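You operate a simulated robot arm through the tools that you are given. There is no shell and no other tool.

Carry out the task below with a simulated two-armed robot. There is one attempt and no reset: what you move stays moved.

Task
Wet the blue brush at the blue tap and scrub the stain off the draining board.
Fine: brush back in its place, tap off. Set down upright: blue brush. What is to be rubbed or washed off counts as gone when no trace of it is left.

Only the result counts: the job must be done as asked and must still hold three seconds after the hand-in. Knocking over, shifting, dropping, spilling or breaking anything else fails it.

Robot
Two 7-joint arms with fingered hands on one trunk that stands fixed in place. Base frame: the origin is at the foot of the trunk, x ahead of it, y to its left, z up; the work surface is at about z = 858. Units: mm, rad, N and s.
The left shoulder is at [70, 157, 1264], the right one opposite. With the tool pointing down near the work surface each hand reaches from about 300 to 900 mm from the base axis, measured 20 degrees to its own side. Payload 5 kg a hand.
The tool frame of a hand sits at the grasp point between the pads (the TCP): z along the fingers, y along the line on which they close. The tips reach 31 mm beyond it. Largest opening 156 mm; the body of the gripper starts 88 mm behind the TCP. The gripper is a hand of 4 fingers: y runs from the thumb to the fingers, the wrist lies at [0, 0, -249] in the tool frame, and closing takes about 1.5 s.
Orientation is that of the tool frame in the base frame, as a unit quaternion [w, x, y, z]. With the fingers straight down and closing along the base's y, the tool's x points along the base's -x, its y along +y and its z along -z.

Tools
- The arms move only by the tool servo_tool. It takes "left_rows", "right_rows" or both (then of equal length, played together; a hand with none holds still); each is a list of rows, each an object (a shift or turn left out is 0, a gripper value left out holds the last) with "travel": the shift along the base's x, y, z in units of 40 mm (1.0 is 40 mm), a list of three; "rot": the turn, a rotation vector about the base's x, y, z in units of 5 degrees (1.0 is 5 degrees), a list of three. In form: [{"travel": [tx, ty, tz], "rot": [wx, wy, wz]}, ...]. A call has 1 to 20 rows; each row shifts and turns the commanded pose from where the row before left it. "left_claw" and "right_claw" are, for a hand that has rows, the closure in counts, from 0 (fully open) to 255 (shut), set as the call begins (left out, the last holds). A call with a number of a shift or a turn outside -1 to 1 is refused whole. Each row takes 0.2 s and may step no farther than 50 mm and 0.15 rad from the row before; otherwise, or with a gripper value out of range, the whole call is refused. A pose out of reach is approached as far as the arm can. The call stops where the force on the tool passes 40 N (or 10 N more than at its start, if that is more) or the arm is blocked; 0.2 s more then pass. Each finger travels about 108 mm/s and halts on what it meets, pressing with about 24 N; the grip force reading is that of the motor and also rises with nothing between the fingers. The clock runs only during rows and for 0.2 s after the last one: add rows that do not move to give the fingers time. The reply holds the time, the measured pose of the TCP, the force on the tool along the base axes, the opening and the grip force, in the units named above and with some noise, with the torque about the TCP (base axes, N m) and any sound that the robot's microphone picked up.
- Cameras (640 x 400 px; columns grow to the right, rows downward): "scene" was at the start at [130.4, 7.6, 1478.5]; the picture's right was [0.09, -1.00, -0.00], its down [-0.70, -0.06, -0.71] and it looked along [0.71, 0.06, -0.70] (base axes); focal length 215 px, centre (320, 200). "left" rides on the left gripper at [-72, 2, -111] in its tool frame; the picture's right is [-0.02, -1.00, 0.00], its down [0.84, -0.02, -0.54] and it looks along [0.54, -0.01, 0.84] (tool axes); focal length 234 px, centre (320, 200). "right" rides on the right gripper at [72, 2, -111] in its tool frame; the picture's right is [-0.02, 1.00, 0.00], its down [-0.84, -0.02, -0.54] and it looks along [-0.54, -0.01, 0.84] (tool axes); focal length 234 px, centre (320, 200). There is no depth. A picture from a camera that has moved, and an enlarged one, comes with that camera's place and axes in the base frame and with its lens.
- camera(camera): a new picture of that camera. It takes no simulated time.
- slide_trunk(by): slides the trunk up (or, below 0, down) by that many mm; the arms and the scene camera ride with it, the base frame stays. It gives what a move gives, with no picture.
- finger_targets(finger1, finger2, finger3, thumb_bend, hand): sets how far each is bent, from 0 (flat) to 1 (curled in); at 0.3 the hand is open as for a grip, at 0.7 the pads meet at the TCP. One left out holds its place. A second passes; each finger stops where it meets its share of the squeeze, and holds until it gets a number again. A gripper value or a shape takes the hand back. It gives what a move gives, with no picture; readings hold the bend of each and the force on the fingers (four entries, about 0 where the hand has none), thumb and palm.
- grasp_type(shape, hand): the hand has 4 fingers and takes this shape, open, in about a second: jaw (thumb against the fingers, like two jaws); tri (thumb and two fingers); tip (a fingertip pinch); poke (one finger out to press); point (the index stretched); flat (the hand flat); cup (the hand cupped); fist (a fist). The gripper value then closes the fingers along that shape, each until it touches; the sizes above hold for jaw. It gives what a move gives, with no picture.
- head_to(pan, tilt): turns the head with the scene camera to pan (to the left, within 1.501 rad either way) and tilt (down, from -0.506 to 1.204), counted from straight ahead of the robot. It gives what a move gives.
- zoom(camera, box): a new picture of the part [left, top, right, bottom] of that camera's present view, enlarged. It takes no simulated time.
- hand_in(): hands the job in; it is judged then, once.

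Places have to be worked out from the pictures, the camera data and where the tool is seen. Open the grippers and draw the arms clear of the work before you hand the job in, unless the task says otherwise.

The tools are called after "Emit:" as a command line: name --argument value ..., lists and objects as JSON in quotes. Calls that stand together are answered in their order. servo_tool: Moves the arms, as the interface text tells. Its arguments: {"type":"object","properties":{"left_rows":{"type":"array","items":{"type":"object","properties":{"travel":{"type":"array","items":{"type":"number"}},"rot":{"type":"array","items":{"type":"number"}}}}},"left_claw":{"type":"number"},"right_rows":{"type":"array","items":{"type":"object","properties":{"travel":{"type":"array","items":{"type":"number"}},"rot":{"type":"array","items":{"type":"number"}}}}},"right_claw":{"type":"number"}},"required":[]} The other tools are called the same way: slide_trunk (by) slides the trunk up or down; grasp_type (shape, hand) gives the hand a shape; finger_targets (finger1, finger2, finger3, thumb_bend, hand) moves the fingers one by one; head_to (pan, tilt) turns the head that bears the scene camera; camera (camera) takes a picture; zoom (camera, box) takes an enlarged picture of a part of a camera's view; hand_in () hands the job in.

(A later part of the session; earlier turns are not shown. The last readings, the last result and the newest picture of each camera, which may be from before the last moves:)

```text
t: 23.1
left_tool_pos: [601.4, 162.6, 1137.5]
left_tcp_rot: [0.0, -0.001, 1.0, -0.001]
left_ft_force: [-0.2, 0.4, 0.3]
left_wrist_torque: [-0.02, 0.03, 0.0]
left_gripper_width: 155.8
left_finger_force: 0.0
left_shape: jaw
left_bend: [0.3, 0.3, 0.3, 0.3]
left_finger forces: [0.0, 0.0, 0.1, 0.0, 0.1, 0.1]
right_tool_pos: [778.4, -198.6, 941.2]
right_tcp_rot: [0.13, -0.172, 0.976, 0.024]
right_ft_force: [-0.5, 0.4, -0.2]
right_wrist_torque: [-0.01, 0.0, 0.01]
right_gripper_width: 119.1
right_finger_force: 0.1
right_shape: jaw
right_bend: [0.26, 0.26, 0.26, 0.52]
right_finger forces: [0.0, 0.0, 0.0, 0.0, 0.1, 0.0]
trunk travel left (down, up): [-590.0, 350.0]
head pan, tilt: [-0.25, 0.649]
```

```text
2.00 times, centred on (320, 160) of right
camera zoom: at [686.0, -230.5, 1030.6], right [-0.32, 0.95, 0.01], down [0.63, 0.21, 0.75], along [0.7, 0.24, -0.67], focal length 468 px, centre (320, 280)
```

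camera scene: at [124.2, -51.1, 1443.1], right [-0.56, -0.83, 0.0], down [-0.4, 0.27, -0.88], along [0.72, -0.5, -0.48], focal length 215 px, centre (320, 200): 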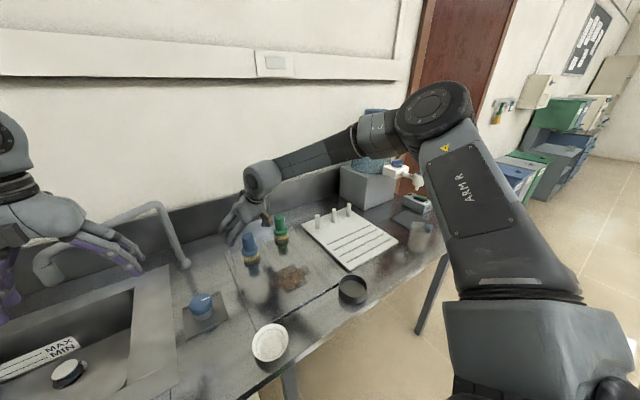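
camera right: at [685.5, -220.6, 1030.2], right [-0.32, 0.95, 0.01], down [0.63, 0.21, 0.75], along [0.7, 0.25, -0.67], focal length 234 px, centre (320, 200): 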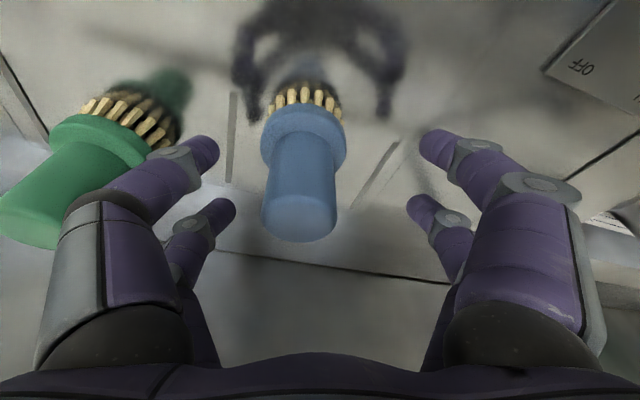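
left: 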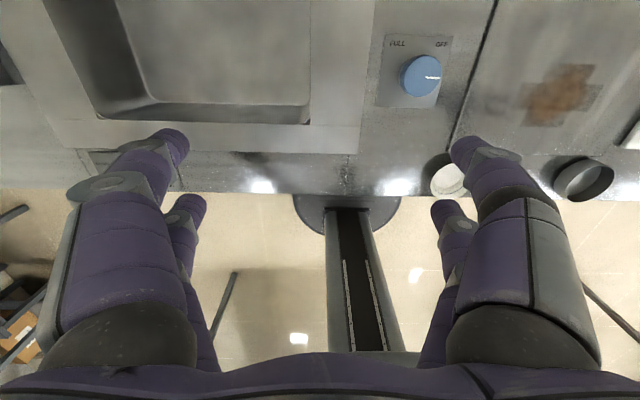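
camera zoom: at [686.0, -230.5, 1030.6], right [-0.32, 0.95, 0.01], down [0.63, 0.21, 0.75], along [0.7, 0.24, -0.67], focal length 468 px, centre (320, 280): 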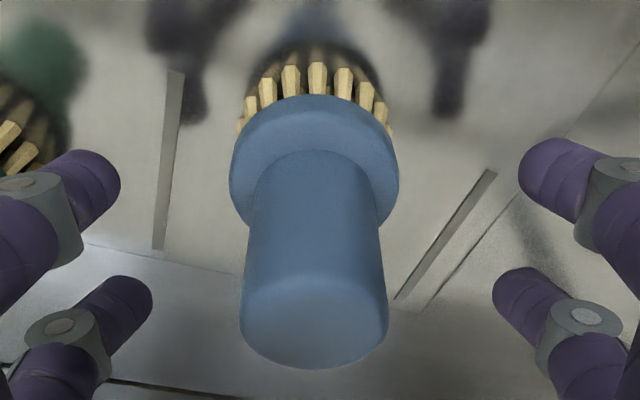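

Centred now. I close the hand on the handle again.

Emit:
servo_tool --right_rows '[{"travel": [0, 0, 0]}, {"travel": [0, 0, 0]}, {"travel": [0, 0, 0]}, {"travel": [0, 0, 0]}, {"travel": [0, 0, 0]}, {"travel": [0, 0, 0]}, {"travel": [0, 0, 0]}]' --right_claw 255

Emit:
zoom --camera "right" --box '[200, 60, 440, 260]'

Emit:
zoom --camera "scene" --box '[290, 170, 390, 250]'

```text
t: 24.8
left_tool_pos: [602.4, 162.3, 1136.0]
left_tcp_rot: [0.001, 0.001, 1.0, 0.0]
left_ft_force: [0.3, -0.6, 0.3]
left_wrist_torque: [0.0, -0.01, 0.03]
left_gripper_width: 155.9
left_finger_force: 0.0
left_shape: jaw
left_bend: [0.3, 0.3, 0.3, 0.3]
left_finger forces: [0.0, 0.0, 0.0, 0.0, 0.0, 0.0]
right_tool_pos: [778.9, -197.7, 941.4]
right_tcp_rot: [0.13, -0.172, 0.976, 0.024]
right_ft_force: [-0.7, -0.3, -0.2]
right_wrist_torque: [-0.01, 0.09, -0.01]
right_gripper_width: 14.8
right_finger_force: 24.0
right_shape: jaw
right_bend: [0.72, 0.72, 0.72, 0.7]
right_finger forces: [20.8, 21.1, 18.7, 0.0, 18.4, 0.0]
trunk travel left (down, up): [-590.0, 350.0]
head pan, tilt: [-0.25, 0.649]
```

```text
2.00 times, centred on (320, 160) of right
camera zoom: at [686.0, -230.5, 1030.7], right [-0.32, 0.95, 0.01], down [0.63, 0.21, 0.75], along [0.7, 0.24, -0.67], focal length 468 px, centre (320, 280)
```

zoom: 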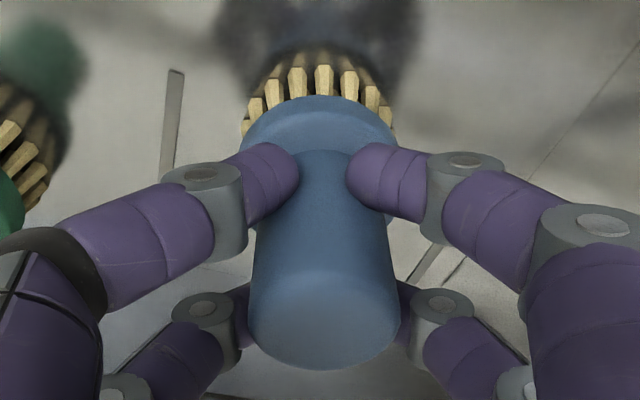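

```text
5.00 times, centred on (340, 210) of scene
camera zoom: at [133.3, -21.1, 1429.6], right [-0.25, -0.97, 0.0], down [-0.59, 0.15, -0.8], along [0.77, -0.2, -0.6], focal length 1073 px, centre (220, 150)
```

zoom: 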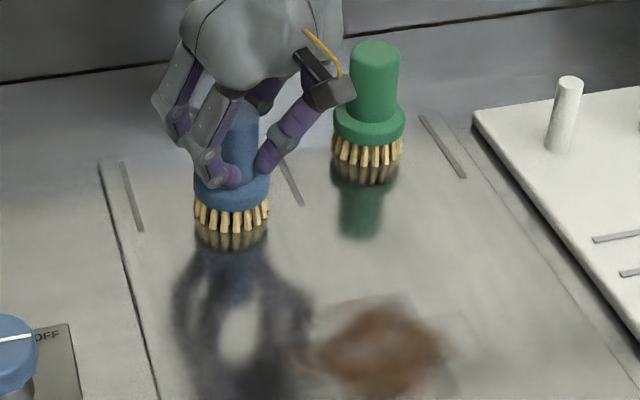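

All four digits now press on the handle (about 20 N each) and the brush is upright. I lift straight up and pull a little toward the robot.

Emit:
servo_tool --right_rows '[{"travel": [0, 0, 0.4]}, {"travel": [-0.2, 0, 0.6]}, {"travel": [-0.5, 0, 0.8]}, {"travel": [-0.7, 0, 0.8]}, {"travel": [-0.7, 0, 0.8]}, {"travel": [0, 0, 0]}, {"travel": [0, 0, 0]}]'

Emit:
camera --camera "right"

Emit:
camera --camera "scene"

```text
t: 26.4
left_tool_pos: [602.6, 162.3, 1137.2]
left_tcp_rot: [0.0, 0.0, 1.0, 0.0]
left_ft_force: [0.0, 0.6, -0.2]
left_wrist_torque: [-0.03, -0.04, 0.02]
left_gripper_width: 156.0
left_finger_force: 0.1
left_shape: jaw
left_bend: [0.3, 0.3, 0.3, 0.3]
left_finger forces: [0.0, 0.0, 0.1, 0.0, 0.1, 0.0]
right_tool_pos: [694.1, -199.3, 1077.4]
right_tcp_rot: [0.13, -0.172, 0.976, 0.023]
right_ft_force: [-0.3, 0.0, -0.9]
right_wrist_torque: [-0.01, 0.0, -0.02]
right_gripper_width: 14.6
right_finger_force: 24.0
right_shape: jaw
right_bend: [0.72, 0.72, 0.72, 0.7]
right_finger forces: [20.9, 21.5, 19.0, 0.0, 18.1, 0.0]
trunk travel left (down, up): [-590.0, 350.0]
head pan, tilt: [-0.25, 0.649]
```

```text
taken
camera right: at [602.0, -230.1, 1167.3], right [-0.32, 0.95, 0.01], down [0.63, 0.21, 0.75], along [0.7, 0.24, -0.67], focal length 234 px, centre (320, 200)
```

right: 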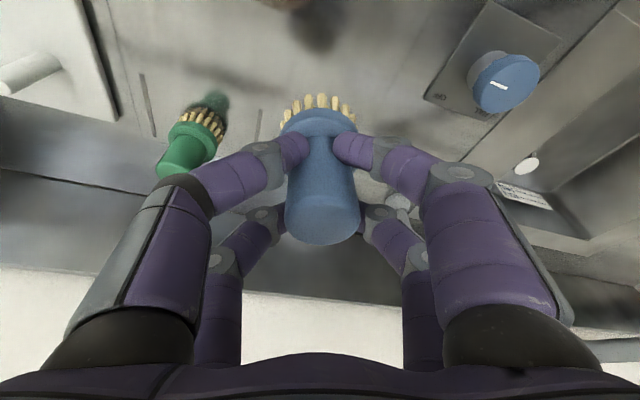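

```text
taken
camera scene: at [133.3, -21.1, 1429.6], right [-0.25, -0.97, 0.0], down [-0.59, 0.15, -0.8], along [0.77, -0.2, -0.6], focal length 215 px, centre (320, 200)
```

scene: 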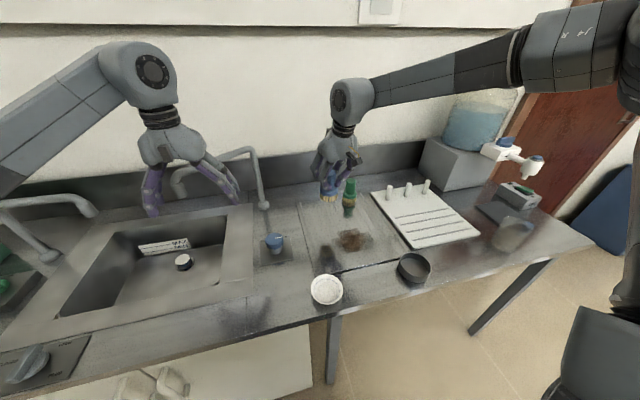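

The brush is lifted securely. Now I shift the right hand off to the right and bring the left hand above the blue knob at (642, 5).

Emit:
servo_tool --right_rows '[{"travel": [-0.5, -0.6, 0]}, {"travel": [-0.5, -0.6, 0]}, {"travel": [-0.5, -0.6, 0]}, {"travel": [-0.5, -0.6, 0]}, {"travel": [0, -0.6, 0]}, {"travel": [0, -0.6, 0]}, {"travel": [0, 0, 0]}, {"travel": [0, 0, 0]}]' --left_rows '[{"travel": [0, 0, 0]}, {"travel": [0.167, -0.65, -0.57]}, {"travel": [0.167, -0.65, -0.57]}, {"travel": [0.167, -0.65, -0.57]}, {"travel": [0.167, -0.65, -0.57]}, {"travel": [0.167, -0.65, -0.57]}, {"travel": [0.167, -0.65, -0.57]}, {"travel": [0, 0, 0]}]'

Emit:
camera --camera "left"

Emit:
camera --camera "scene"

```text
t: 28.1
left_tool_pos: [644.0, 6.2, 1000.0]
left_tcp_rot: [0.0, 0.0, 1.0, -0.001]
left_ft_force: [-0.2, 0.5, -0.3]
left_wrist_torque: [-0.02, 0.05, -0.02]
left_gripper_width: 155.9
left_finger_force: 0.0
left_shape: jaw
left_bend: [0.3, 0.3, 0.3, 0.3]
left_finger forces: [0.1, 0.0, 0.1, 0.1, 0.1, 0.0]
right_tool_pos: [616.0, -341.0, 1078.3]
right_tcp_rot: [0.13, -0.172, 0.976, 0.024]
right_ft_force: [-0.3, -0.9, -0.8]
right_wrist_torque: [-0.01, -0.02, 0.01]
right_gripper_width: 14.4
right_finger_force: 23.6
right_shape: jaw
right_bend: [0.72, 0.72, 0.72, 0.7]
right_finger forces: [20.9, 21.5, 19.4, 0.0, 18.5, 0.0]
trunk travel left (down, up): [-590.0, 350.0]
head pan, tilt: [-0.25, 0.649]
```

```text
taken
camera left: at [715.2, 9.1, 1111.5], right [0.03, -1.0, 0.0], down [-0.84, -0.02, 0.54], along [-0.54, -0.01, -0.84], focal length 234 px, centre (320, 200)
```

left: 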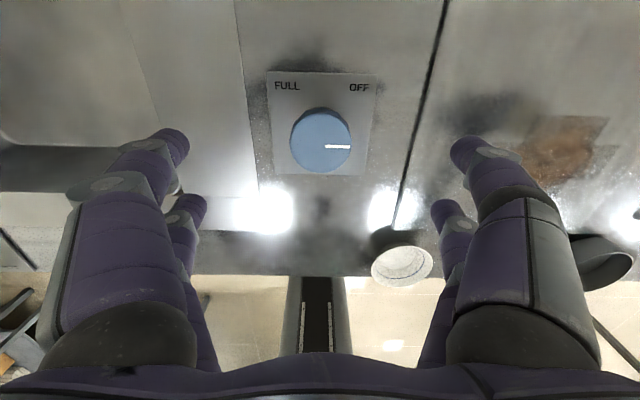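

```text
taken
camera scene: at [133.3, -20.5, 1429.6], right [-0.25, -0.97, 0.0], down [-0.59, 0.15, -0.8], along [0.77, -0.2, -0.6], focal length 215 px, centre (320, 200)
```

scene: 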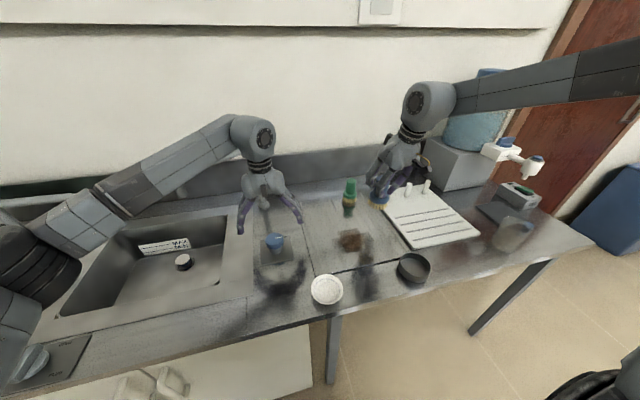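

The left hand is right above the knob (643, 7) with its pointer toward OFF (-y). I pre-rotate the left hand by -45° in the air so I have room to turn the knob counter-clockwise toward FULL, and narrow the opening.

Emit:
servo_tool --left_rows '[{"travel": [0, 0, -0.2], "rot": [0, 0, -1]}, {"travel": [0, 0, -0.2], "rot": [0, 0, -1]}, {"travel": [0, 0, -0.2], "rot": [0, 0, -1]}, {"travel": [0, 0, -0.2], "rot": [0, 0, -1]}, {"travel": [0, 0, -0.2], "rot": [0, 0, -1]}, {"travel": [0, 0, -0.2], "rot": [0, 0, -1]}, {"travel": [0, 0, 0], "rot": [0, 0, -1]}, {"travel": [0, 0, 0], "rot": [0, 0, -1]}, {"travel": [0, 0, 0], "rot": [0, 0, -1]}, {"travel": [0, 0, 0]}]' --left_claw 60

Emit:
camera --camera "left"

```text
t: 30.4
left_tool_pos: [641.4, 6.5, 951.6]
left_tcp_rot: [0.0, 0.383, 0.924, 0.0]
left_ft_force: [-0.6, 0.9, -0.5]
left_wrist_torque: [0.0, 0.01, 0.01]
left_gripper_width: 119.7
left_finger_force: 0.1
left_shape: jaw
left_bend: [0.26, 0.26, 0.26, 0.51]
left_finger forces: [0.0, 0.0, 0.1, 0.0, 0.0, 0.0]
right_tool_pos: [615.2, -343.1, 1077.8]
right_tcp_rot: [0.13, -0.172, 0.976, 0.024]
right_ft_force: [-0.4, 0.0, -0.8]
right_wrist_torque: [0.02, -0.01, 0.03]
right_gripper_width: 14.3
right_finger_force: 24.1
right_shape: jaw
right_bend: [0.72, 0.72, 0.72, 0.7]
right_finger forces: [20.9, 21.5, 19.4, 0.0, 18.5, 0.0]
trunk travel left (down, up): [-590.0, 350.0]
head pan, tilt: [-0.25, 0.649]
```

```text
taken
camera left: at [694.7, -42.6, 1063.7], right [-0.69, -0.72, 0.0], down [-0.61, 0.58, 0.54], along [-0.39, 0.38, -0.84], focal length 234 px, centre (320, 200)
```

left: 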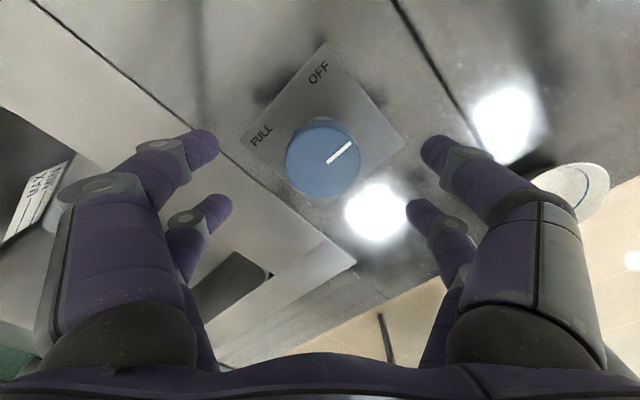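

The knob centre reads (643, 5), aligned with the TCP. I descend to z≈903 so the fingertips reach beside the cap.

Emit:
servo_tool --left_rows '[{"travel": [0.02, 0, -0.6]}, {"travel": [0.01, 0, -0.4]}, {"travel": [0, 0, -0.2]}, {"travel": [0, 0, 0]}, {"travel": [0, 0, 0]}]'

Emit:
camera --camera "left"

Emit:
zoom --camera "scene" --box '[210, 180, 340, 280]'

```text
t: 31.6
left_tool_pos: [641.8, 6.7, 904.1]
left_tcp_rot: [0.001, 0.383, 0.924, 0.0]
left_ft_force: [0.0, 0.1, -0.1]
left_wrist_torque: [0.01, 0.03, 0.02]
left_gripper_width: 119.7
left_finger_force: 0.0
left_shape: jaw
left_bend: [0.26, 0.26, 0.26, 0.51]
left_finger forces: [0.1, 0.0, 0.0, 0.0, 0.0, 0.1]
right_tool_pos: [616.0, -343.5, 1077.5]
right_tcp_rot: [0.13, -0.172, 0.976, 0.025]
right_ft_force: [-0.2, 0.2, -0.5]
right_wrist_torque: [0.03, -0.03, 0.0]
right_gripper_width: 14.3
right_finger_force: 24.3
right_shape: jaw
right_bend: [0.72, 0.72, 0.72, 0.7]
right_finger forces: [20.8, 21.5, 19.4, 0.0, 18.5, 0.0]
trunk travel left (down, up): [-590.0, 350.0]
head pan, tilt: [-0.25, 0.649]
```

```text
taken
camera left: at [695.6, -42.9, 1015.4], right [-0.69, -0.72, 0.0], down [-0.61, 0.58, 0.55], along [-0.4, 0.38, -0.84], focal length 234 px, centre (320, 200)
```

left: 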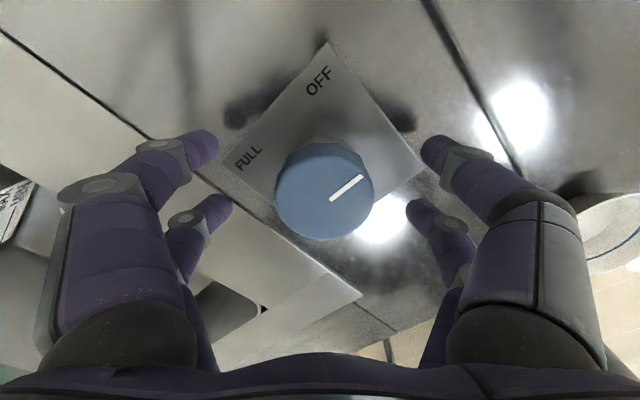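

```text
4.00 times, centred on (275, 230) of scene
camera zoom: at [133.4, -21.4, 1429.6], right [-0.25, -0.97, 0.0], down [-0.59, 0.15, -0.8], along [0.77, -0.2, -0.6], focal length 858 px, centre (500, 80)
```

zoom: 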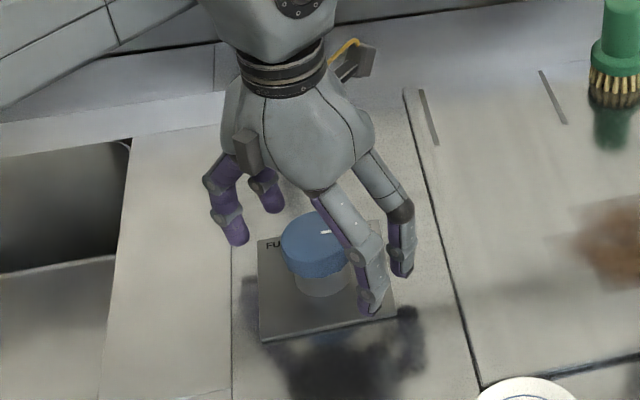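

The fingers straddle the knob well. I close the left hand on it.

Emit:
servo_tool --left_rows '[{"travel": [0, 0, 0]}, {"travel": [0, 0, 0]}, {"travel": [0, 0, 0]}, {"travel": [0, 0, 0]}, {"travel": [0, 0, 0]}, {"travel": [0, 0, 0]}]' --left_claw 255

Emit:
camera --camera "left"

Emit:
zoom --camera "scene" --box '[210, 180, 340, 280]'

```text
t: 33.0
left_tool_pos: [642.9, 5.3, 902.7]
left_tcp_rot: [-0.001, 0.383, 0.924, 0.0]
left_ft_force: [-1.6, -0.6, -12.3]
left_wrist_torque: [-0.1, 0.01, 0.01]
left_gripper_width: 34.1
left_finger_force: 23.8
left_shape: jaw
left_bend: [0.73, 0.73, 0.74, 0.71]
left_finger forces: [19.2, 20.9, 20.7, 0.0, 19.6, 0.1]
right_tool_pos: [618.2, -343.1, 1077.5]
right_tcp_rot: [0.13, -0.173, 0.976, 0.025]
right_ft_force: [0.7, -0.8, -0.4]
right_wrist_torque: [-0.01, 0.01, 0.01]
right_gripper_width: 14.6
right_finger_force: 24.0
right_shape: jaw
right_bend: [0.72, 0.72, 0.72, 0.7]
right_finger forces: [21.0, 21.6, 19.5, 0.0, 18.5, 0.0]
trunk travel left (down, up): [-590.0, 350.0]
head pan, tilt: [-0.25, 0.649]
```

```text
taken
camera left: at [696.2, -43.0, 1013.7], right [-0.69, -0.72, 0.0], down [-0.61, 0.58, 0.55], along [-0.4, 0.38, -0.84], focal length 234 px, centre (320, 200)
```

left: 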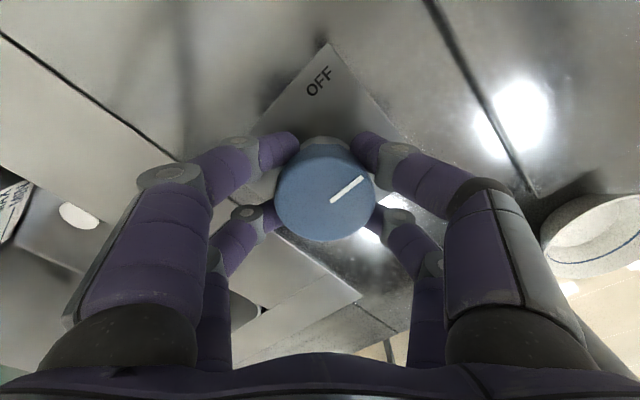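

```text
4.00 times, centred on (275, 230) of scene
camera zoom: at [134.7, -21.5, 1429.4], right [-0.25, -0.97, 0.0], down [-0.59, 0.15, -0.8], along [0.77, -0.2, -0.61], focal length 858 px, centre (500, 80)
```

zoom: 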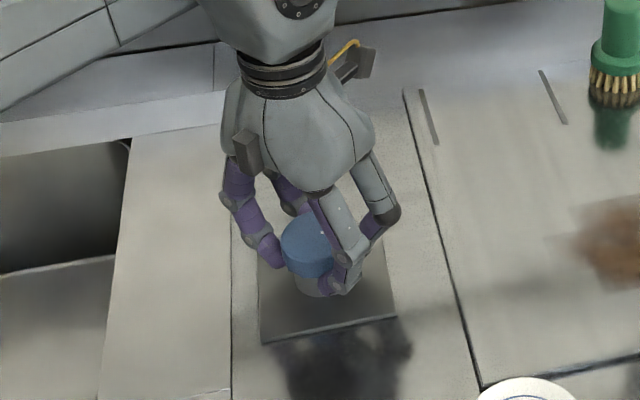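

All four digits grip the knob. I turn counter-clockwise (toward FULL) by 40° and check.

Emit:
servo_tool --left_rows '[{"rot": [0, 0, 1]}, {"rot": [0, 0, 1]}, {"rot": [0, 0, 1]}, {"rot": [0, 0, 1]}, {"rot": [0, 0, 1]}, {"rot": [0, 0, 1]}, {"rot": [0, 0, 1]}, {"rot": [0, 0, 1]}]'

Emit:
camera --camera "left"

Emit:
camera --camera "scene"

```text
t: 34.8
left_tool_pos: [643.5, 6.8, 903.5]
left_tcp_rot: [-0.002, 0.043, 0.999, 0.001]
left_ft_force: [-14.7, 5.9, -23.9]
left_wrist_torque: [0.15, 0.32, -0.06]
left_gripper_width: 32.5
left_finger_force: 24.2
left_shape: jaw
left_bend: [0.73, 0.73, 0.73, 0.71]
left_finger forces: [19.2, 26.6, 25.6, 0.1, 17.8, 0.0]
right_tool_pos: [617.2, -342.5, 1077.6]
right_tcp_rot: [0.13, -0.172, 0.976, 0.023]
right_ft_force: [-1.1, 1.0, -0.4]
right_wrist_torque: [-0.04, 0.03, 0.01]
right_gripper_width: 14.3
right_finger_force: 23.5
right_shape: jaw
right_bend: [0.72, 0.72, 0.72, 0.7]
right_finger forces: [21.0, 21.5, 19.4, 0.0, 18.5, 0.0]
trunk travel left (down, up): [-590.0, 350.0]
head pan, tilt: [-0.25, 0.649]
```

```text
taken
camera left: at [715.4, 3.7, 1013.9], right [-0.06, -1.0, 0.0], down [-0.84, 0.05, 0.55], along [-0.55, 0.03, -0.84], focal length 234 px, centre (320, 200)
```

left: 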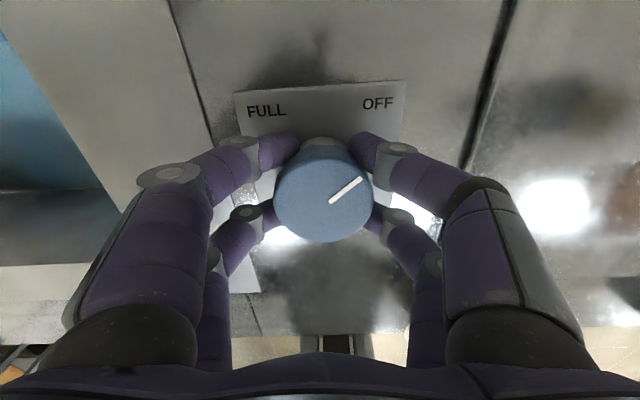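

```text
taken
camera scene: at [134.0, -20.4, 1429.5], right [-0.25, -0.97, 0.0], down [-0.59, 0.15, -0.8], along [0.77, -0.2, -0.61], focal length 215 px, centre (320, 200)
```

scene: 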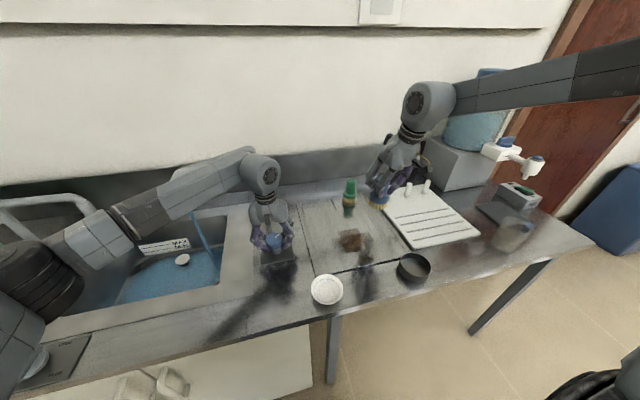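

Water is now running into the sink. Pictures cost no time, so I zoom in to locate the stream precisely before moving.

Emit:
zoom --camera "scene" --box '[100, 180, 240, 320]'

Emit:
zoom --camera "scene" --box '[170, 160, 240, 260]'

```text
2.86 times, centred on (170, 250) of scene
camera zoom: at [134.0, -20.4, 1429.5], right [-0.25, -0.97, 0.0], down [-0.59, 0.15, -0.8], along [0.77, -0.2, -0.61], focal length 613 px, centre (749, 57)
```

zoom: 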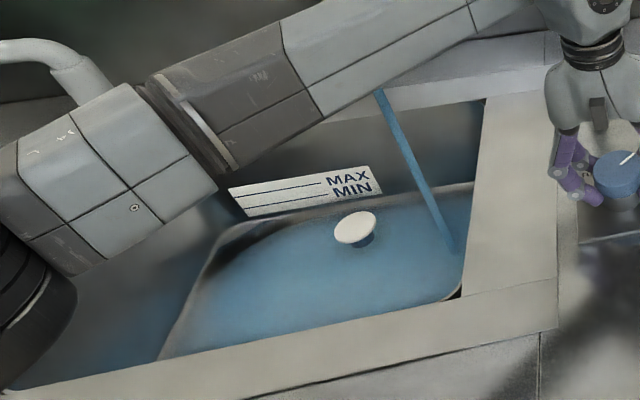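

```text
4.00 times, centred on (205, 210) of scene
camera zoom: at [134.0, -20.4, 1429.5], right [-0.25, -0.97, 0.0], down [-0.59, 0.15, -0.8], along [0.77, -0.2, -0.61], focal length 858 px, centre (780, 160)
```

zoom: 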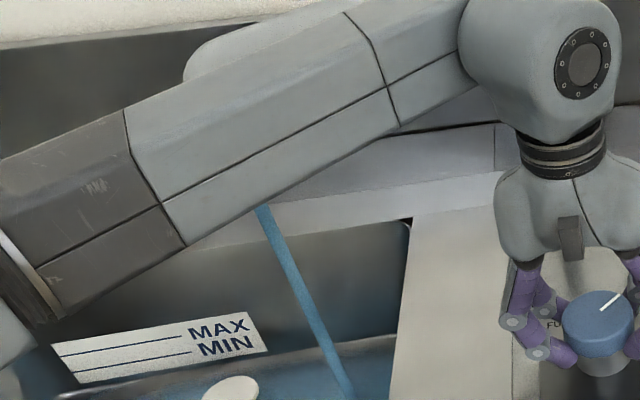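

The stream falls roughly along y ≈ -20 + 0.446·(x-134), around x 750–780. I release the knob, lift and retreat the left arm to the left, while the right hand yaws, pitches up and carries the brush toward the sink.

Emit:
servo_tool --left_claw 60 --left_rows '[{"travel": [0, 0, 0]}, {"travel": [0, 0, 0]}, {"travel": [0, 0, 0]}, {"travel": [0, 0, 1]}, {"travel": [0, 0, 1]}, {"travel": [0, 0, 1]}, {"travel": [-0.62, 0.95, 0.25]}, {"travel": [-0.62, 0.95, 0.25]}, {"travel": [-0.62, 0.95, 0.25]}, {"travel": [-0.62, 0.95, 0.25]}, {"travel": [-0.62, 0.95, 0.25]}, {"travel": [-0.62, 0.95, 0.25]}, {"travel": [-0.62, 0.95, 0.25]}, {"travel": [-0.62, 0.95, 0.25]}, {"travel": [-0.62, 0.95, 0.25]}, {"travel": [0, 0, 0]}]' --right_rows '[{"rot": [0, 0, 1]}, {"rot": [0, 0, 1]}, {"rot": [0, 0, 1]}, {"rot": [0, 0, 1]}, {"travel": [0, 0, 0]}, {"travel": [0.06, 1, 0], "rot": [0.836, -1, 0]}, {"travel": [0.06, 1, 0], "rot": [0.836, -1, 0]}, {"travel": [0.06, 1, 0], "rot": [0.836, -1, 0]}, {"travel": [0.06, 1, 0], "rot": [0.836, -1, 0]}, {"travel": [0.06, 1, 0], "rot": [0.836, -1, 0]}, {"travel": [0.06, 1, 0], "rot": [0.836, -1, 0]}, {"travel": [0.06, 1, 0], "rot": [0.836, -1, 0]}, {"travel": [0.06, 1, 0], "rot": [0.836, -1, 0]}, {"travel": [0.06, 1, 0], "rot": [0, 0, 0]}, {"travel": [0.06, 1, 0], "rot": [0, 0, 0]}, {"travel": [0, 0, 0]}]'

Emit:
camera --camera "scene"

Emit:
camera --camera "right"

Emit:
camera --camera "left"

```text
t: 38.1
left_tool_pos: [420.4, 346.7, 1113.5]
left_tcp_rot: [0.0, 0.044, 0.999, 0.001]
left_ft_force: [0.3, -0.2, 0.5]
left_wrist_torque: [0.06, 0.02, -0.04]
left_gripper_width: 119.1
left_finger_force: 0.0
left_shape: jaw
left_bend: [0.26, 0.26, 0.26, 0.52]
left_finger forces: [0.1, 0.0, 0.0, 0.0, 0.0, 0.0]
right_tool_pos: [640.1, 53.9, 1077.2]
right_tcp_rot: [0.521, -0.285, 0.782, 0.192]
right_ft_force: [0.0, -0.8, -2.0]
right_wrist_torque: [-0.01, 0.01, 0.05]
right_gripper_width: 13.7
right_finger_force: 23.8
right_shape: jaw
right_bend: [0.72, 0.72, 0.72, 0.7]
right_finger forces: [24.8, 24.2, 22.5, 0.0, 21.1, 0.0]
trunk travel left (down, up): [-590.0, 350.0]
head pan, tilt: [-0.25, 0.649]
```

```text
taken
camera scene: at [134.8, -23.7, 1429.4], right [-0.25, -0.97, 0.0], down [-0.59, 0.15, -0.8], along [0.77, -0.2, -0.61], focal length 215 px, centre (320, 200)
```

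scene: 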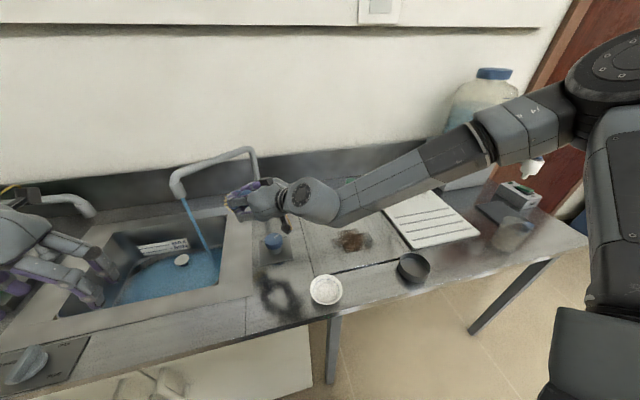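

```text
taken
camera right: at [539.6, -26.9, 1053.7], right [-0.64, 0.77, 0.02], down [-0.12, -0.13, 0.98], along [0.76, 0.62, 0.18], focal length 234 px, centre (320, 200)
```

right: 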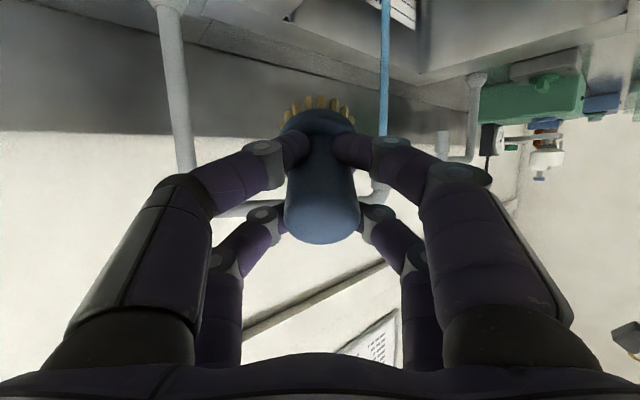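

```text
taken
camera left: at [493.4, 343.5, 1225.0], right [-0.06, -1.0, 0.0], down [-0.84, 0.05, 0.55], along [-0.54, 0.04, -0.84], focal length 234 px, centre (320, 200)
```

left: 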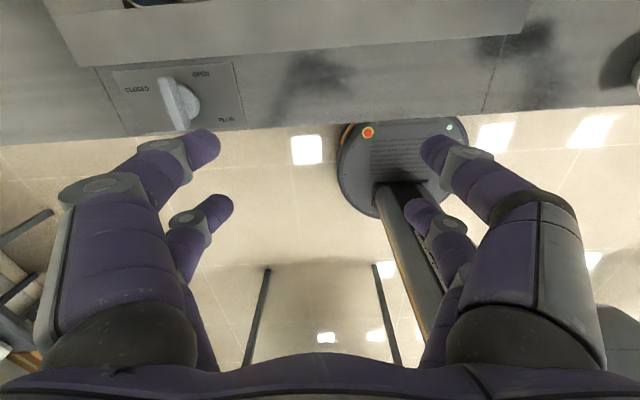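

From the right camera and scene camera together, the stream is at about (737, 249); spout end near z 1046. I pitch the brush further toward horizontal and bring the bristles into the stream at z≈960.

Emit:
servo_tool --right_rows '[{"travel": [0.215, 0.75, -0.46], "rot": [0.836, -1, 0]}, {"travel": [0.215, 0.75, -0.46], "rot": [0.836, -1, 0]}, {"travel": [0.215, 0.75, -0.46], "rot": [0.836, -1, 0]}, {"travel": [0.215, 0.75, -0.46]}, {"travel": [0.215, 0.75, -0.46]}, {"travel": [0, 0, 0]}, {"travel": [0, 0, 0]}]'

Emit:
camera --camera "scene"

Emit:
camera --camera "right"

Emit:
zoom --camera "scene" --box '[150, 150, 300, 270]'

```text
t: 39.8
left_tool_pos: [421.7, 348.2, 1113.3]
left_tcp_rot: [0.0, 0.042, 0.999, 0.0]
left_ft_force: [0.3, -0.6, 0.6]
left_wrist_torque: [0.0, -0.02, 0.05]
left_gripper_width: 119.2
left_finger_force: 0.0
left_shape: jaw
left_bend: [0.26, 0.26, 0.26, 0.52]
left_finger forces: [0.0, 0.0, 0.0, 0.0, 0.1, 0.1]
right_tool_pos: [648.1, 96.4, 1057.0]
right_tcp_rot: [0.646, -0.249, 0.682, 0.235]
right_ft_force: [0.2, -0.4, -1.6]
right_wrist_torque: [-0.03, 0.01, 0.01]
right_gripper_width: 13.6
right_finger_force: 24.2
right_shape: jaw
right_bend: [0.72, 0.72, 0.72, 0.7]
right_finger forces: [25.4, 24.6, 23.3, 0.0, 22.3, 0.0]
right hand out of reach, approached as far as the arm can: row 2, 3, 4, 5
trunk travel left (down, up): [-590.0, 350.0]
head pan, tilt: [-0.25, 0.649]
```

```text
taken
camera scene: at [133.7, -20.7, 1429.6], right [-0.25, -0.97, 0.0], down [-0.59, 0.15, -0.8], along [0.77, -0.2, -0.6], focal length 215 px, centre (320, 200)
```

scene: 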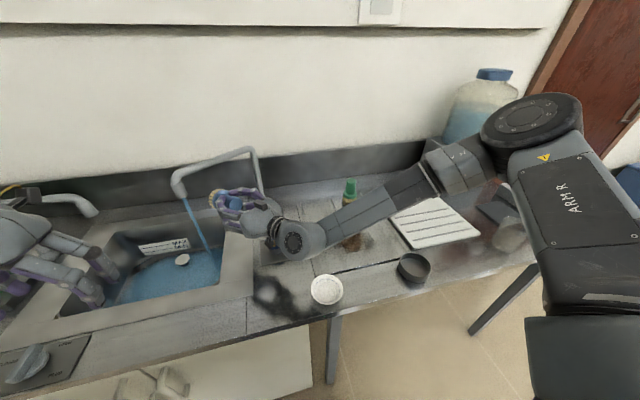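

```text
taken
camera right: at [559.9, 23.5, 992.5], right [-0.64, 0.77, 0.02], down [-0.37, -0.34, 0.87], along [0.67, 0.55, 0.5], focal length 234 px, centre (320, 200)
```

right: 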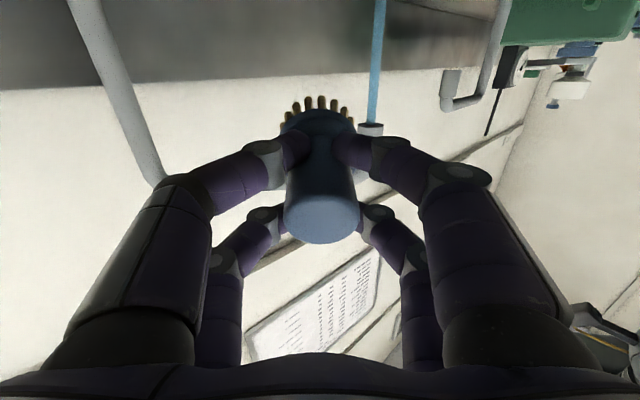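

```text
3.33 times, centred on (225, 210) of scene
camera zoom: at [133.7, -20.7, 1429.6], right [-0.25, -0.97, 0.0], down [-0.59, 0.15, -0.8], along [0.77, -0.2, -0.6], focal length 715 px, centre (637, 167)
```

zoom: 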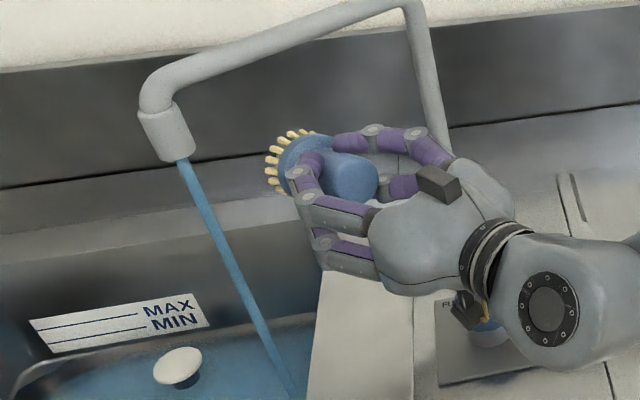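

The arm stopped short at (648, 96, 1057) — a joint limit again. The water level looks steady, so there's time; I yaw the hand further left by 30° (aligning it with the forearm) and retry moving toward the stream.

Emit:
servo_tool --right_rows '[{"rot": [0, 0, 1]}, {"rot": [0, 0, 1]}, {"rot": [0, 0, 1]}, {"rot": [0, 0, 1]}, {"rot": [0, 0, 1]}, {"rot": [0, 0, 1]}, {"travel": [0.5, 0.5, 0]}, {"travel": [0.5, 0.5, 0]}, {"travel": [0, 0, 0]}, {"travel": [0, 0, 0]}]'

Emit:
camera --camera "scene"

```text
t: 42.0
left_tool_pos: [420.8, 349.7, 1113.2]
left_tcp_rot: [0.0, 0.044, 0.999, -0.001]
left_ft_force: [-0.4, 0.0, -0.4]
left_wrist_torque: [0.02, 0.01, -0.03]
left_gripper_width: 119.2
left_finger_force: 0.1
left_shape: jaw
left_bend: [0.26, 0.26, 0.26, 0.52]
left_finger forces: [0.0, 0.0, 0.0, 0.1, 0.0, 0.0]
right_tool_pos: [671.0, 114.3, 1073.4]
right_tcp_rot: [0.563, -0.417, 0.595, 0.393]
right_ft_force: [-0.3, 0.4, -1.7]
right_wrist_torque: [-0.08, 0.05, 0.02]
right_gripper_width: 13.2
right_finger_force: 24.2
right_shape: jaw
right_bend: [0.72, 0.72, 0.72, 0.7]
right_finger forces: [26.2, 24.9, 23.7, 0.0, 21.8, 0.0]
right hand out of reach, approached as far as the arm can: row 7, 8
trunk travel left (down, up): [-590.0, 350.0]
head pan, tilt: [-0.25, 0.649]
```

```text
taken
camera scene: at [133.4, -20.6, 1429.6], right [-0.25, -0.97, 0.0], down [-0.59, 0.15, -0.8], along [0.77, -0.2, -0.6], focal length 215 px, centre (320, 200)
```

scene: 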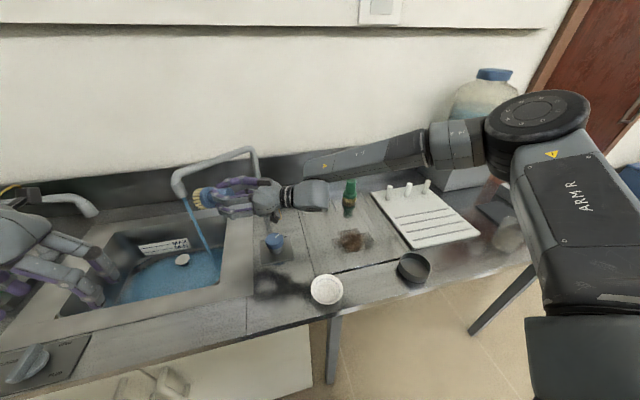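

Still limited at (671, 114, 1073). Lower-relative-to-shoulder has been the bad direction, so I raise both hands 110 mm and then lower the trunk, to work with the hand nearer shoulder height.

Emit:
servo_tool --right_rows '[{"travel": [0, 0, 0.92]}, {"travel": [0, 0, 0.92]}, {"travel": [0, 0, 0.92]}, {"travel": [0, 0, 0]}]' --left_rows '[{"travel": [0, 0, 1]}, {"travel": [0, 0, 1]}, {"travel": [0, 0, 1]}, {"travel": [0, 0, 0]}]'

Emit:
slide_trunk --by -170

Emit:
camera --camera "scene"

```text
t: 43.1
left_tool_pos: [390.7, 331.2, 1049.9]
left_tcp_rot: [-0.244, 0.059, 0.968, -0.028]
left_ft_force: [-1.9, 0.0, -0.9]
left_wrist_torque: [0.02, 0.0, -0.02]
left_gripper_width: 119.0
left_finger_force: 0.1
left_shape: jaw
left_bend: [0.26, 0.26, 0.26, 0.52]
left_finger forces: [0.0, 0.0, 0.0, 0.0, 0.1, 0.0]
left hand out of reach, approached as far as the arm can: row 2
right_tool_pos: [671.9, 114.0, 1186.2]
right_tcp_rot: [0.563, -0.418, 0.594, 0.395]
right_ft_force: [0.4, -0.5, -0.8]
right_wrist_torque: [-0.01, -0.01, -0.01]
right_gripper_width: 13.3
right_finger_force: 24.2
right_shape: jaw
right_bend: [0.72, 0.72, 0.72, 0.7]
right_finger forces: [26.3, 25.0, 23.8, 0.2, 22.3, 0.0]
trunk travel left (down, up): [-590.0, 350.0]
head pan, tilt: [-0.25, 0.649]
stopped in row 4 (left hand): the arm was blocked; the commanded pose is now the measured one
```

```text
t: 44.8
left_tool_pos: [389.9, 329.0, 894.8]
left_tcp_rot: [-0.243, 0.061, 0.968, -0.025]
left_ft_force: [-3.9, -1.3, 22.3]
left_wrist_torque: [1.55, -0.18, 0.24]
left_gripper_width: 118.5
left_finger_force: 0.1
left_shape: jaw
left_bend: [0.22, 0.26, 0.26, 0.52]
left_finger forces: [22.5, 0.0, 0.0, 0.0, 0.0, 0.0]
right_tool_pos: [669.6, 110.9, 1024.8]
right_tcp_rot: [0.563, -0.417, 0.595, 0.394]
right_ft_force: [0.2, 0.4, -0.8]
right_wrist_torque: [0.0, 0.02, 0.0]
right_gripper_width: 13.5
right_finger_force: 23.7
right_shape: jaw
right_bend: [0.72, 0.72, 0.72, 0.7]
right_finger forces: [26.3, 25.0, 23.9, 0.0, 22.3, 0.0]
trunk travel left (down, up): [-429.0, 511.0]
head pan, tilt: [-0.25, 0.649]
stopped: the force on the tool passed its limit at 47 N (the readings are from after the stop); the commanded pose is now the measured one
```

```text
taken
camera scene: at [132.4, -22.4, 1268.6], right [-0.25, -0.97, 0.0], down [-0.59, 0.15, -0.8], along [0.77, -0.2, -0.6], focal length 215 px, centre (320, 200)
```

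scene: 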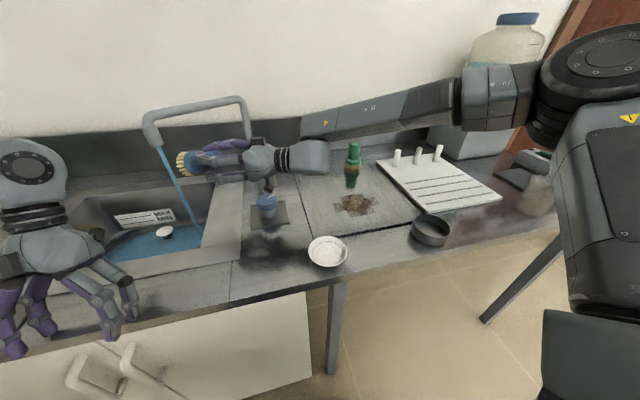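

The left hand folded into a tilted pose when raised so close to the body, and the trunk slide then pressed a left fingertip on the counter's front edge (stopped by the force guard). I carefully lift the left hand up and forward, straightening it.

Emit:
servo_tool --left_rows '[{"travel": [0, 0, 0.5]}, {"travel": [0.2, 0, 0.6]}, {"travel": [0.5, 0.2, 0.5], "rot": [0, -0.8, 0]}, {"travel": [0.6, 0.2, 0.2], "rot": [0, -1, 0]}, {"travel": [0.6, 0.2, 0], "rot": [0, -1, 0]}, {"travel": [0.6, 0.2, 0], "rot": [0, -1, 0]}, {"travel": [0.6, 0.2, 0], "rot": [0, -1, 0]}, {"travel": [0.2, 0, 0], "rot": [0, -0.8, 0]}, {"travel": [0, 0, 0]}]'

Emit:
camera --camera "scene"

Emit:
camera --camera "left"

```text
t: 46.8
left_tool_pos: [524.0, 370.5, 964.4]
left_tcp_rot: [-0.002, 0.065, 0.998, -0.011]
left_ft_force: [0.5, 0.0, -0.2]
left_wrist_torque: [-0.02, 0.02, -0.02]
left_gripper_width: 119.3
left_finger_force: 0.0
left_shape: jaw
left_bend: [0.26, 0.26, 0.26, 0.52]
left_finger forces: [0.0, 0.0, 0.0, 0.0, 0.0, 0.0]
right_tool_pos: [671.6, 113.9, 1023.9]
right_tcp_rot: [0.563, -0.417, 0.594, 0.395]
right_ft_force: [0.3, 0.6, -1.7]
right_wrist_torque: [-0.01, 0.01, 0.04]
right_gripper_width: 13.3
right_finger_force: 23.6
right_shape: jaw
right_bend: [0.72, 0.72, 0.72, 0.7]
right_finger forces: [26.3, 25.0, 23.8, 0.0, 22.2, 0.0]
trunk travel left (down, up): [-429.0, 511.0]
head pan, tilt: [-0.25, 0.649]
```

```text
taken
camera scene: at [133.9, -20.9, 1268.5], right [-0.25, -0.97, 0.0], down [-0.59, 0.15, -0.8], along [0.77, -0.2, -0.6], focal length 215 px, centre (320, 200)
```

scene: 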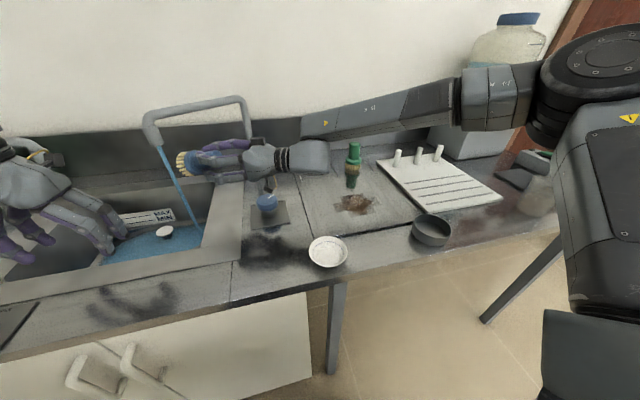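

```text
taken
camera left: at [595.7, 366.6, 1075.6], right [-0.1, -0.99, 0.02], down [-0.83, 0.1, 0.55], along [-0.55, 0.04, -0.84], focal length 234 px, centre (320, 200)
```

left: 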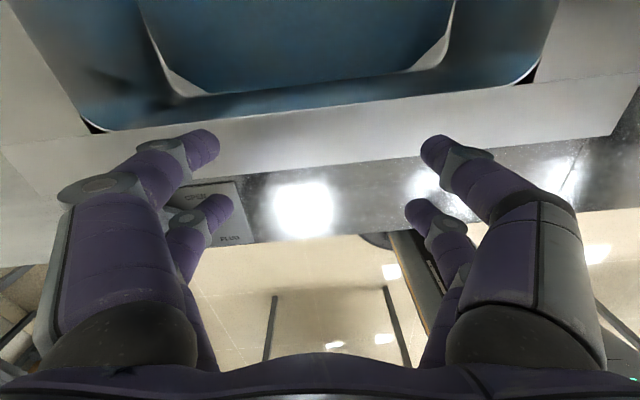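

Left hand is now straight and clear. I check the water level against the MIN/MAX marks.

Emit:
zoom --camera "scene" --box '[90, 190, 250, 290]'

Emit:
camera --camera "right"

```text
4.00 times, centred on (170, 240) of scene
camera zoom: at [133.9, -20.9, 1268.5], right [-0.25, -0.97, 0.0], down [-0.59, 0.15, -0.8], along [0.77, -0.2, -0.6], focal length 858 px, centre (920, 40)
```

zoom: 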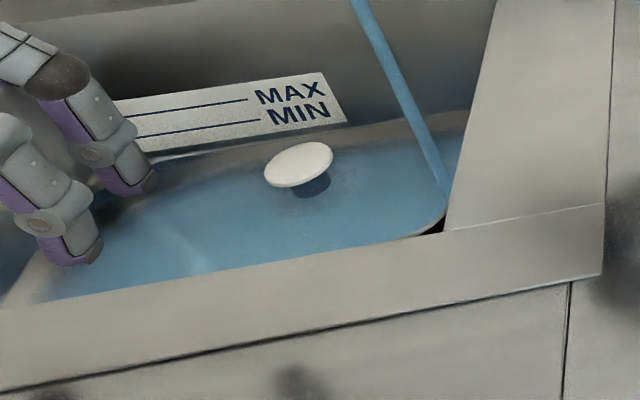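

```text
taken
camera right: at [630.4, 6.6, 958.9], right [-0.94, 0.34, 0.02], down [-0.15, -0.47, 0.87], along [0.31, 0.81, 0.5], focal length 234 px, centre (320, 200)
```

right: 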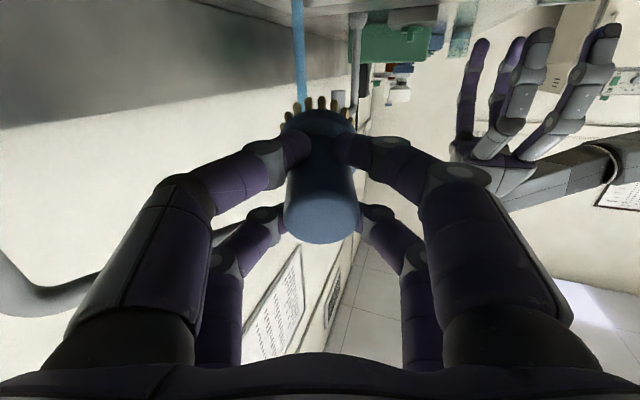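

The stream is at about (739, 249); the bristles are near (695, 178, 1001). I move the brush the remaining (43, 71, -20) mm into the stream.

Emit:
servo_tool --right_rows '[{"travel": [0.27, 0.44, -0.1]}, {"travel": [0.27, 0.44, -0.1]}, {"travel": [0.27, 0.44, -0.1]}, {"travel": [0.27, 0.44, -0.1]}, {"travel": [0, 0, 0]}, {"travel": [0, 0, 0]}]'

Emit:
camera --camera "right"

Emit:
zoom --camera "scene" --box '[120, 80, 280, 200]'

```text
t: 48.2
left_tool_pos: [522.5, 370.7, 964.5]
left_tcp_rot: [-0.002, 0.065, 0.998, -0.01]
left_ft_force: [-0.3, 0.1, -0.1]
left_wrist_torque: [0.02, 0.01, 0.02]
left_gripper_width: 119.3
left_finger_force: 0.1
left_shape: jaw
left_bend: [0.26, 0.26, 0.26, 0.52]
left_finger forces: [0.1, 0.1, 0.0, 0.0, 0.1, 0.1]
right_tool_pos: [693.1, 154.5, 1017.9]
right_tcp_rot: [0.563, -0.417, 0.595, 0.394]
right_ft_force: [-0.1, -0.2, -1.8]
right_wrist_torque: [-0.03, -0.02, -0.01]
right_gripper_width: 13.2
right_finger_force: 23.7
right_shape: jaw
right_bend: [0.72, 0.72, 0.72, 0.7]
right_finger forces: [26.4, 25.1, 23.9, 0.0, 22.5, 0.0]
right hand out of reach, approached as far as the arm can: row 3, 4
trunk travel left (down, up): [-429.0, 511.0]
head pan, tilt: [-0.25, 0.649]
```

```text
taken
camera right: at [653.5, 48.6, 952.8], right [-0.94, 0.34, 0.02], down [-0.15, -0.47, 0.87], along [0.31, 0.81, 0.5], focal length 234 px, centre (320, 200)
```

right: 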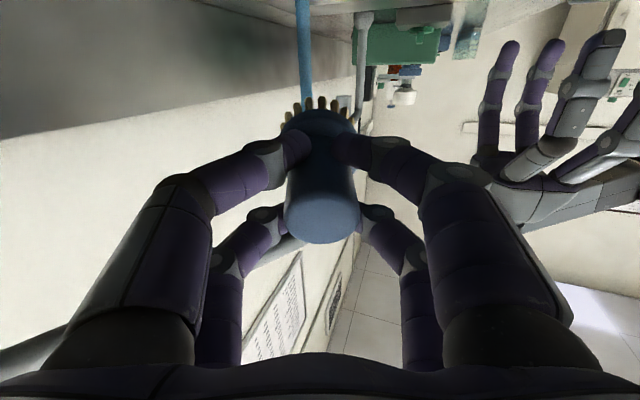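

```text
3.33 times, centred on (200, 140) of scene
camera zoom: at [133.4, -20.9, 1268.5], right [-0.25, -0.97, 0.0], down [-0.59, 0.15, -0.8], along [0.77, -0.2, -0.6], focal length 715 px, centre (720, 400)
```

zoom: 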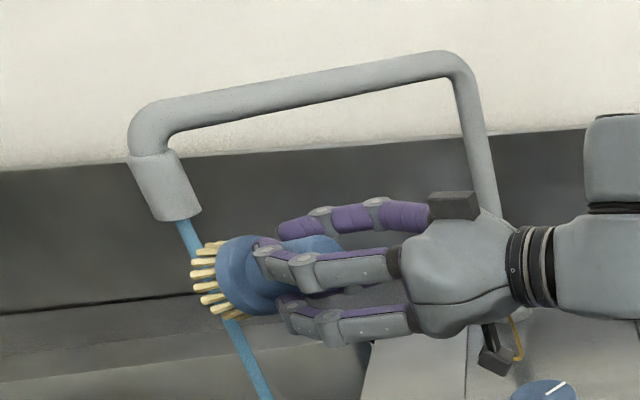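

The bristles now touch the stream's edge at (716, 218), stream at (739, 249); the arm stopped ~35 mm short. I back off slightly, raise the right hand, and move the left hand farther out over the left of the sink, before lowering the trunk more.

Emit:
servo_tool --right_rows '[{"travel": [-0.5, -0.7, 0]}, {"travel": [-0.4, -0.6, 0]}, {"travel": [0, 0, 0.8]}, {"travel": [0, 0, 0.8]}, {"travel": [0, 0, 0.8]}, {"travel": [0, 0, 0]}]' --left_rows '[{"travel": [0.6, 0.8, 0.3]}, {"travel": [0.6, 0.8, 0.3]}, {"travel": [0.6, 0.8, 0.3]}, {"travel": [0, 0, 0]}, {"travel": [0, 0, 0]}, {"travel": [0, 0, 0]}]'

Emit:
camera --camera "scene"

```text
t: 49.6
left_tool_pos: [595.7, 466.1, 998.8]
left_tcp_rot: [-0.003, 0.065, 0.998, -0.012]
left_ft_force: [-0.5, -0.5, -0.2]
left_wrist_torque: [0.01, 0.03, -0.01]
left_gripper_width: 119.2
left_finger_force: 0.1
left_shape: jaw
left_bend: [0.26, 0.26, 0.26, 0.52]
left_finger forces: [0.0, 0.0, 0.0, 0.1, 0.0, 0.0]
right_tool_pos: [657.4, 104.0, 1112.6]
right_tcp_rot: [0.563, -0.417, 0.594, 0.395]
right_ft_force: [0.0, -0.1, -1.2]
right_wrist_torque: [-0.04, -0.02, 0.02]
right_gripper_width: 13.1
right_finger_force: 24.0
right_shape: jaw
right_bend: [0.72, 0.72, 0.72, 0.7]
right_finger forces: [26.6, 25.2, 24.1, 0.0, 22.8, 0.0]
trunk travel left (down, up): [-429.0, 511.0]
head pan, tilt: [-0.25, 0.649]
```

```text
taken
camera scene: at [134.0, -21.3, 1268.4], right [-0.25, -0.97, 0.0], down [-0.59, 0.15, -0.8], along [0.77, -0.2, -0.61], focal length 215 px, centre (320, 200)
```

scene: 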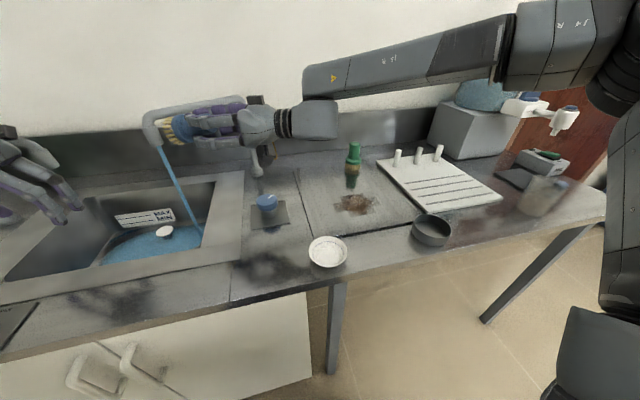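

Both hands are clear. I slide the trunk down 90 mm (left tips will still be above the sink rim).

Emit:
slide_trunk --by -90

```text
t: 50.9
left_tool_pos: [594.5, 466.0, 911.1]
left_tcp_rot: [-0.002, 0.065, 0.998, -0.01]
left_ft_force: [-0.4, 0.9, 1.0]
left_wrist_torque: [0.0, -0.02, 0.04]
left_gripper_width: 119.1
left_finger_force: 0.1
left_shape: jaw
left_bend: [0.26, 0.26, 0.26, 0.52]
left_finger forces: [0.0, 0.0, 0.1, 0.0, 0.1, 0.0]
right_tool_pos: [657.9, 104.1, 1024.3]
right_tcp_rot: [0.563, -0.417, 0.595, 0.394]
right_ft_force: [-0.1, 0.2, -0.6]
right_wrist_torque: [-0.05, 0.0, 0.01]
right_gripper_width: 13.4
right_finger_force: 24.4
right_shape: jaw
right_bend: [0.72, 0.72, 0.72, 0.7]
right_finger forces: [26.6, 25.1, 24.1, 0.0, 22.8, 0.0]
trunk travel left (down, up): [-339.0, 601.0]
head pan, tilt: [-0.25, 0.649]
```

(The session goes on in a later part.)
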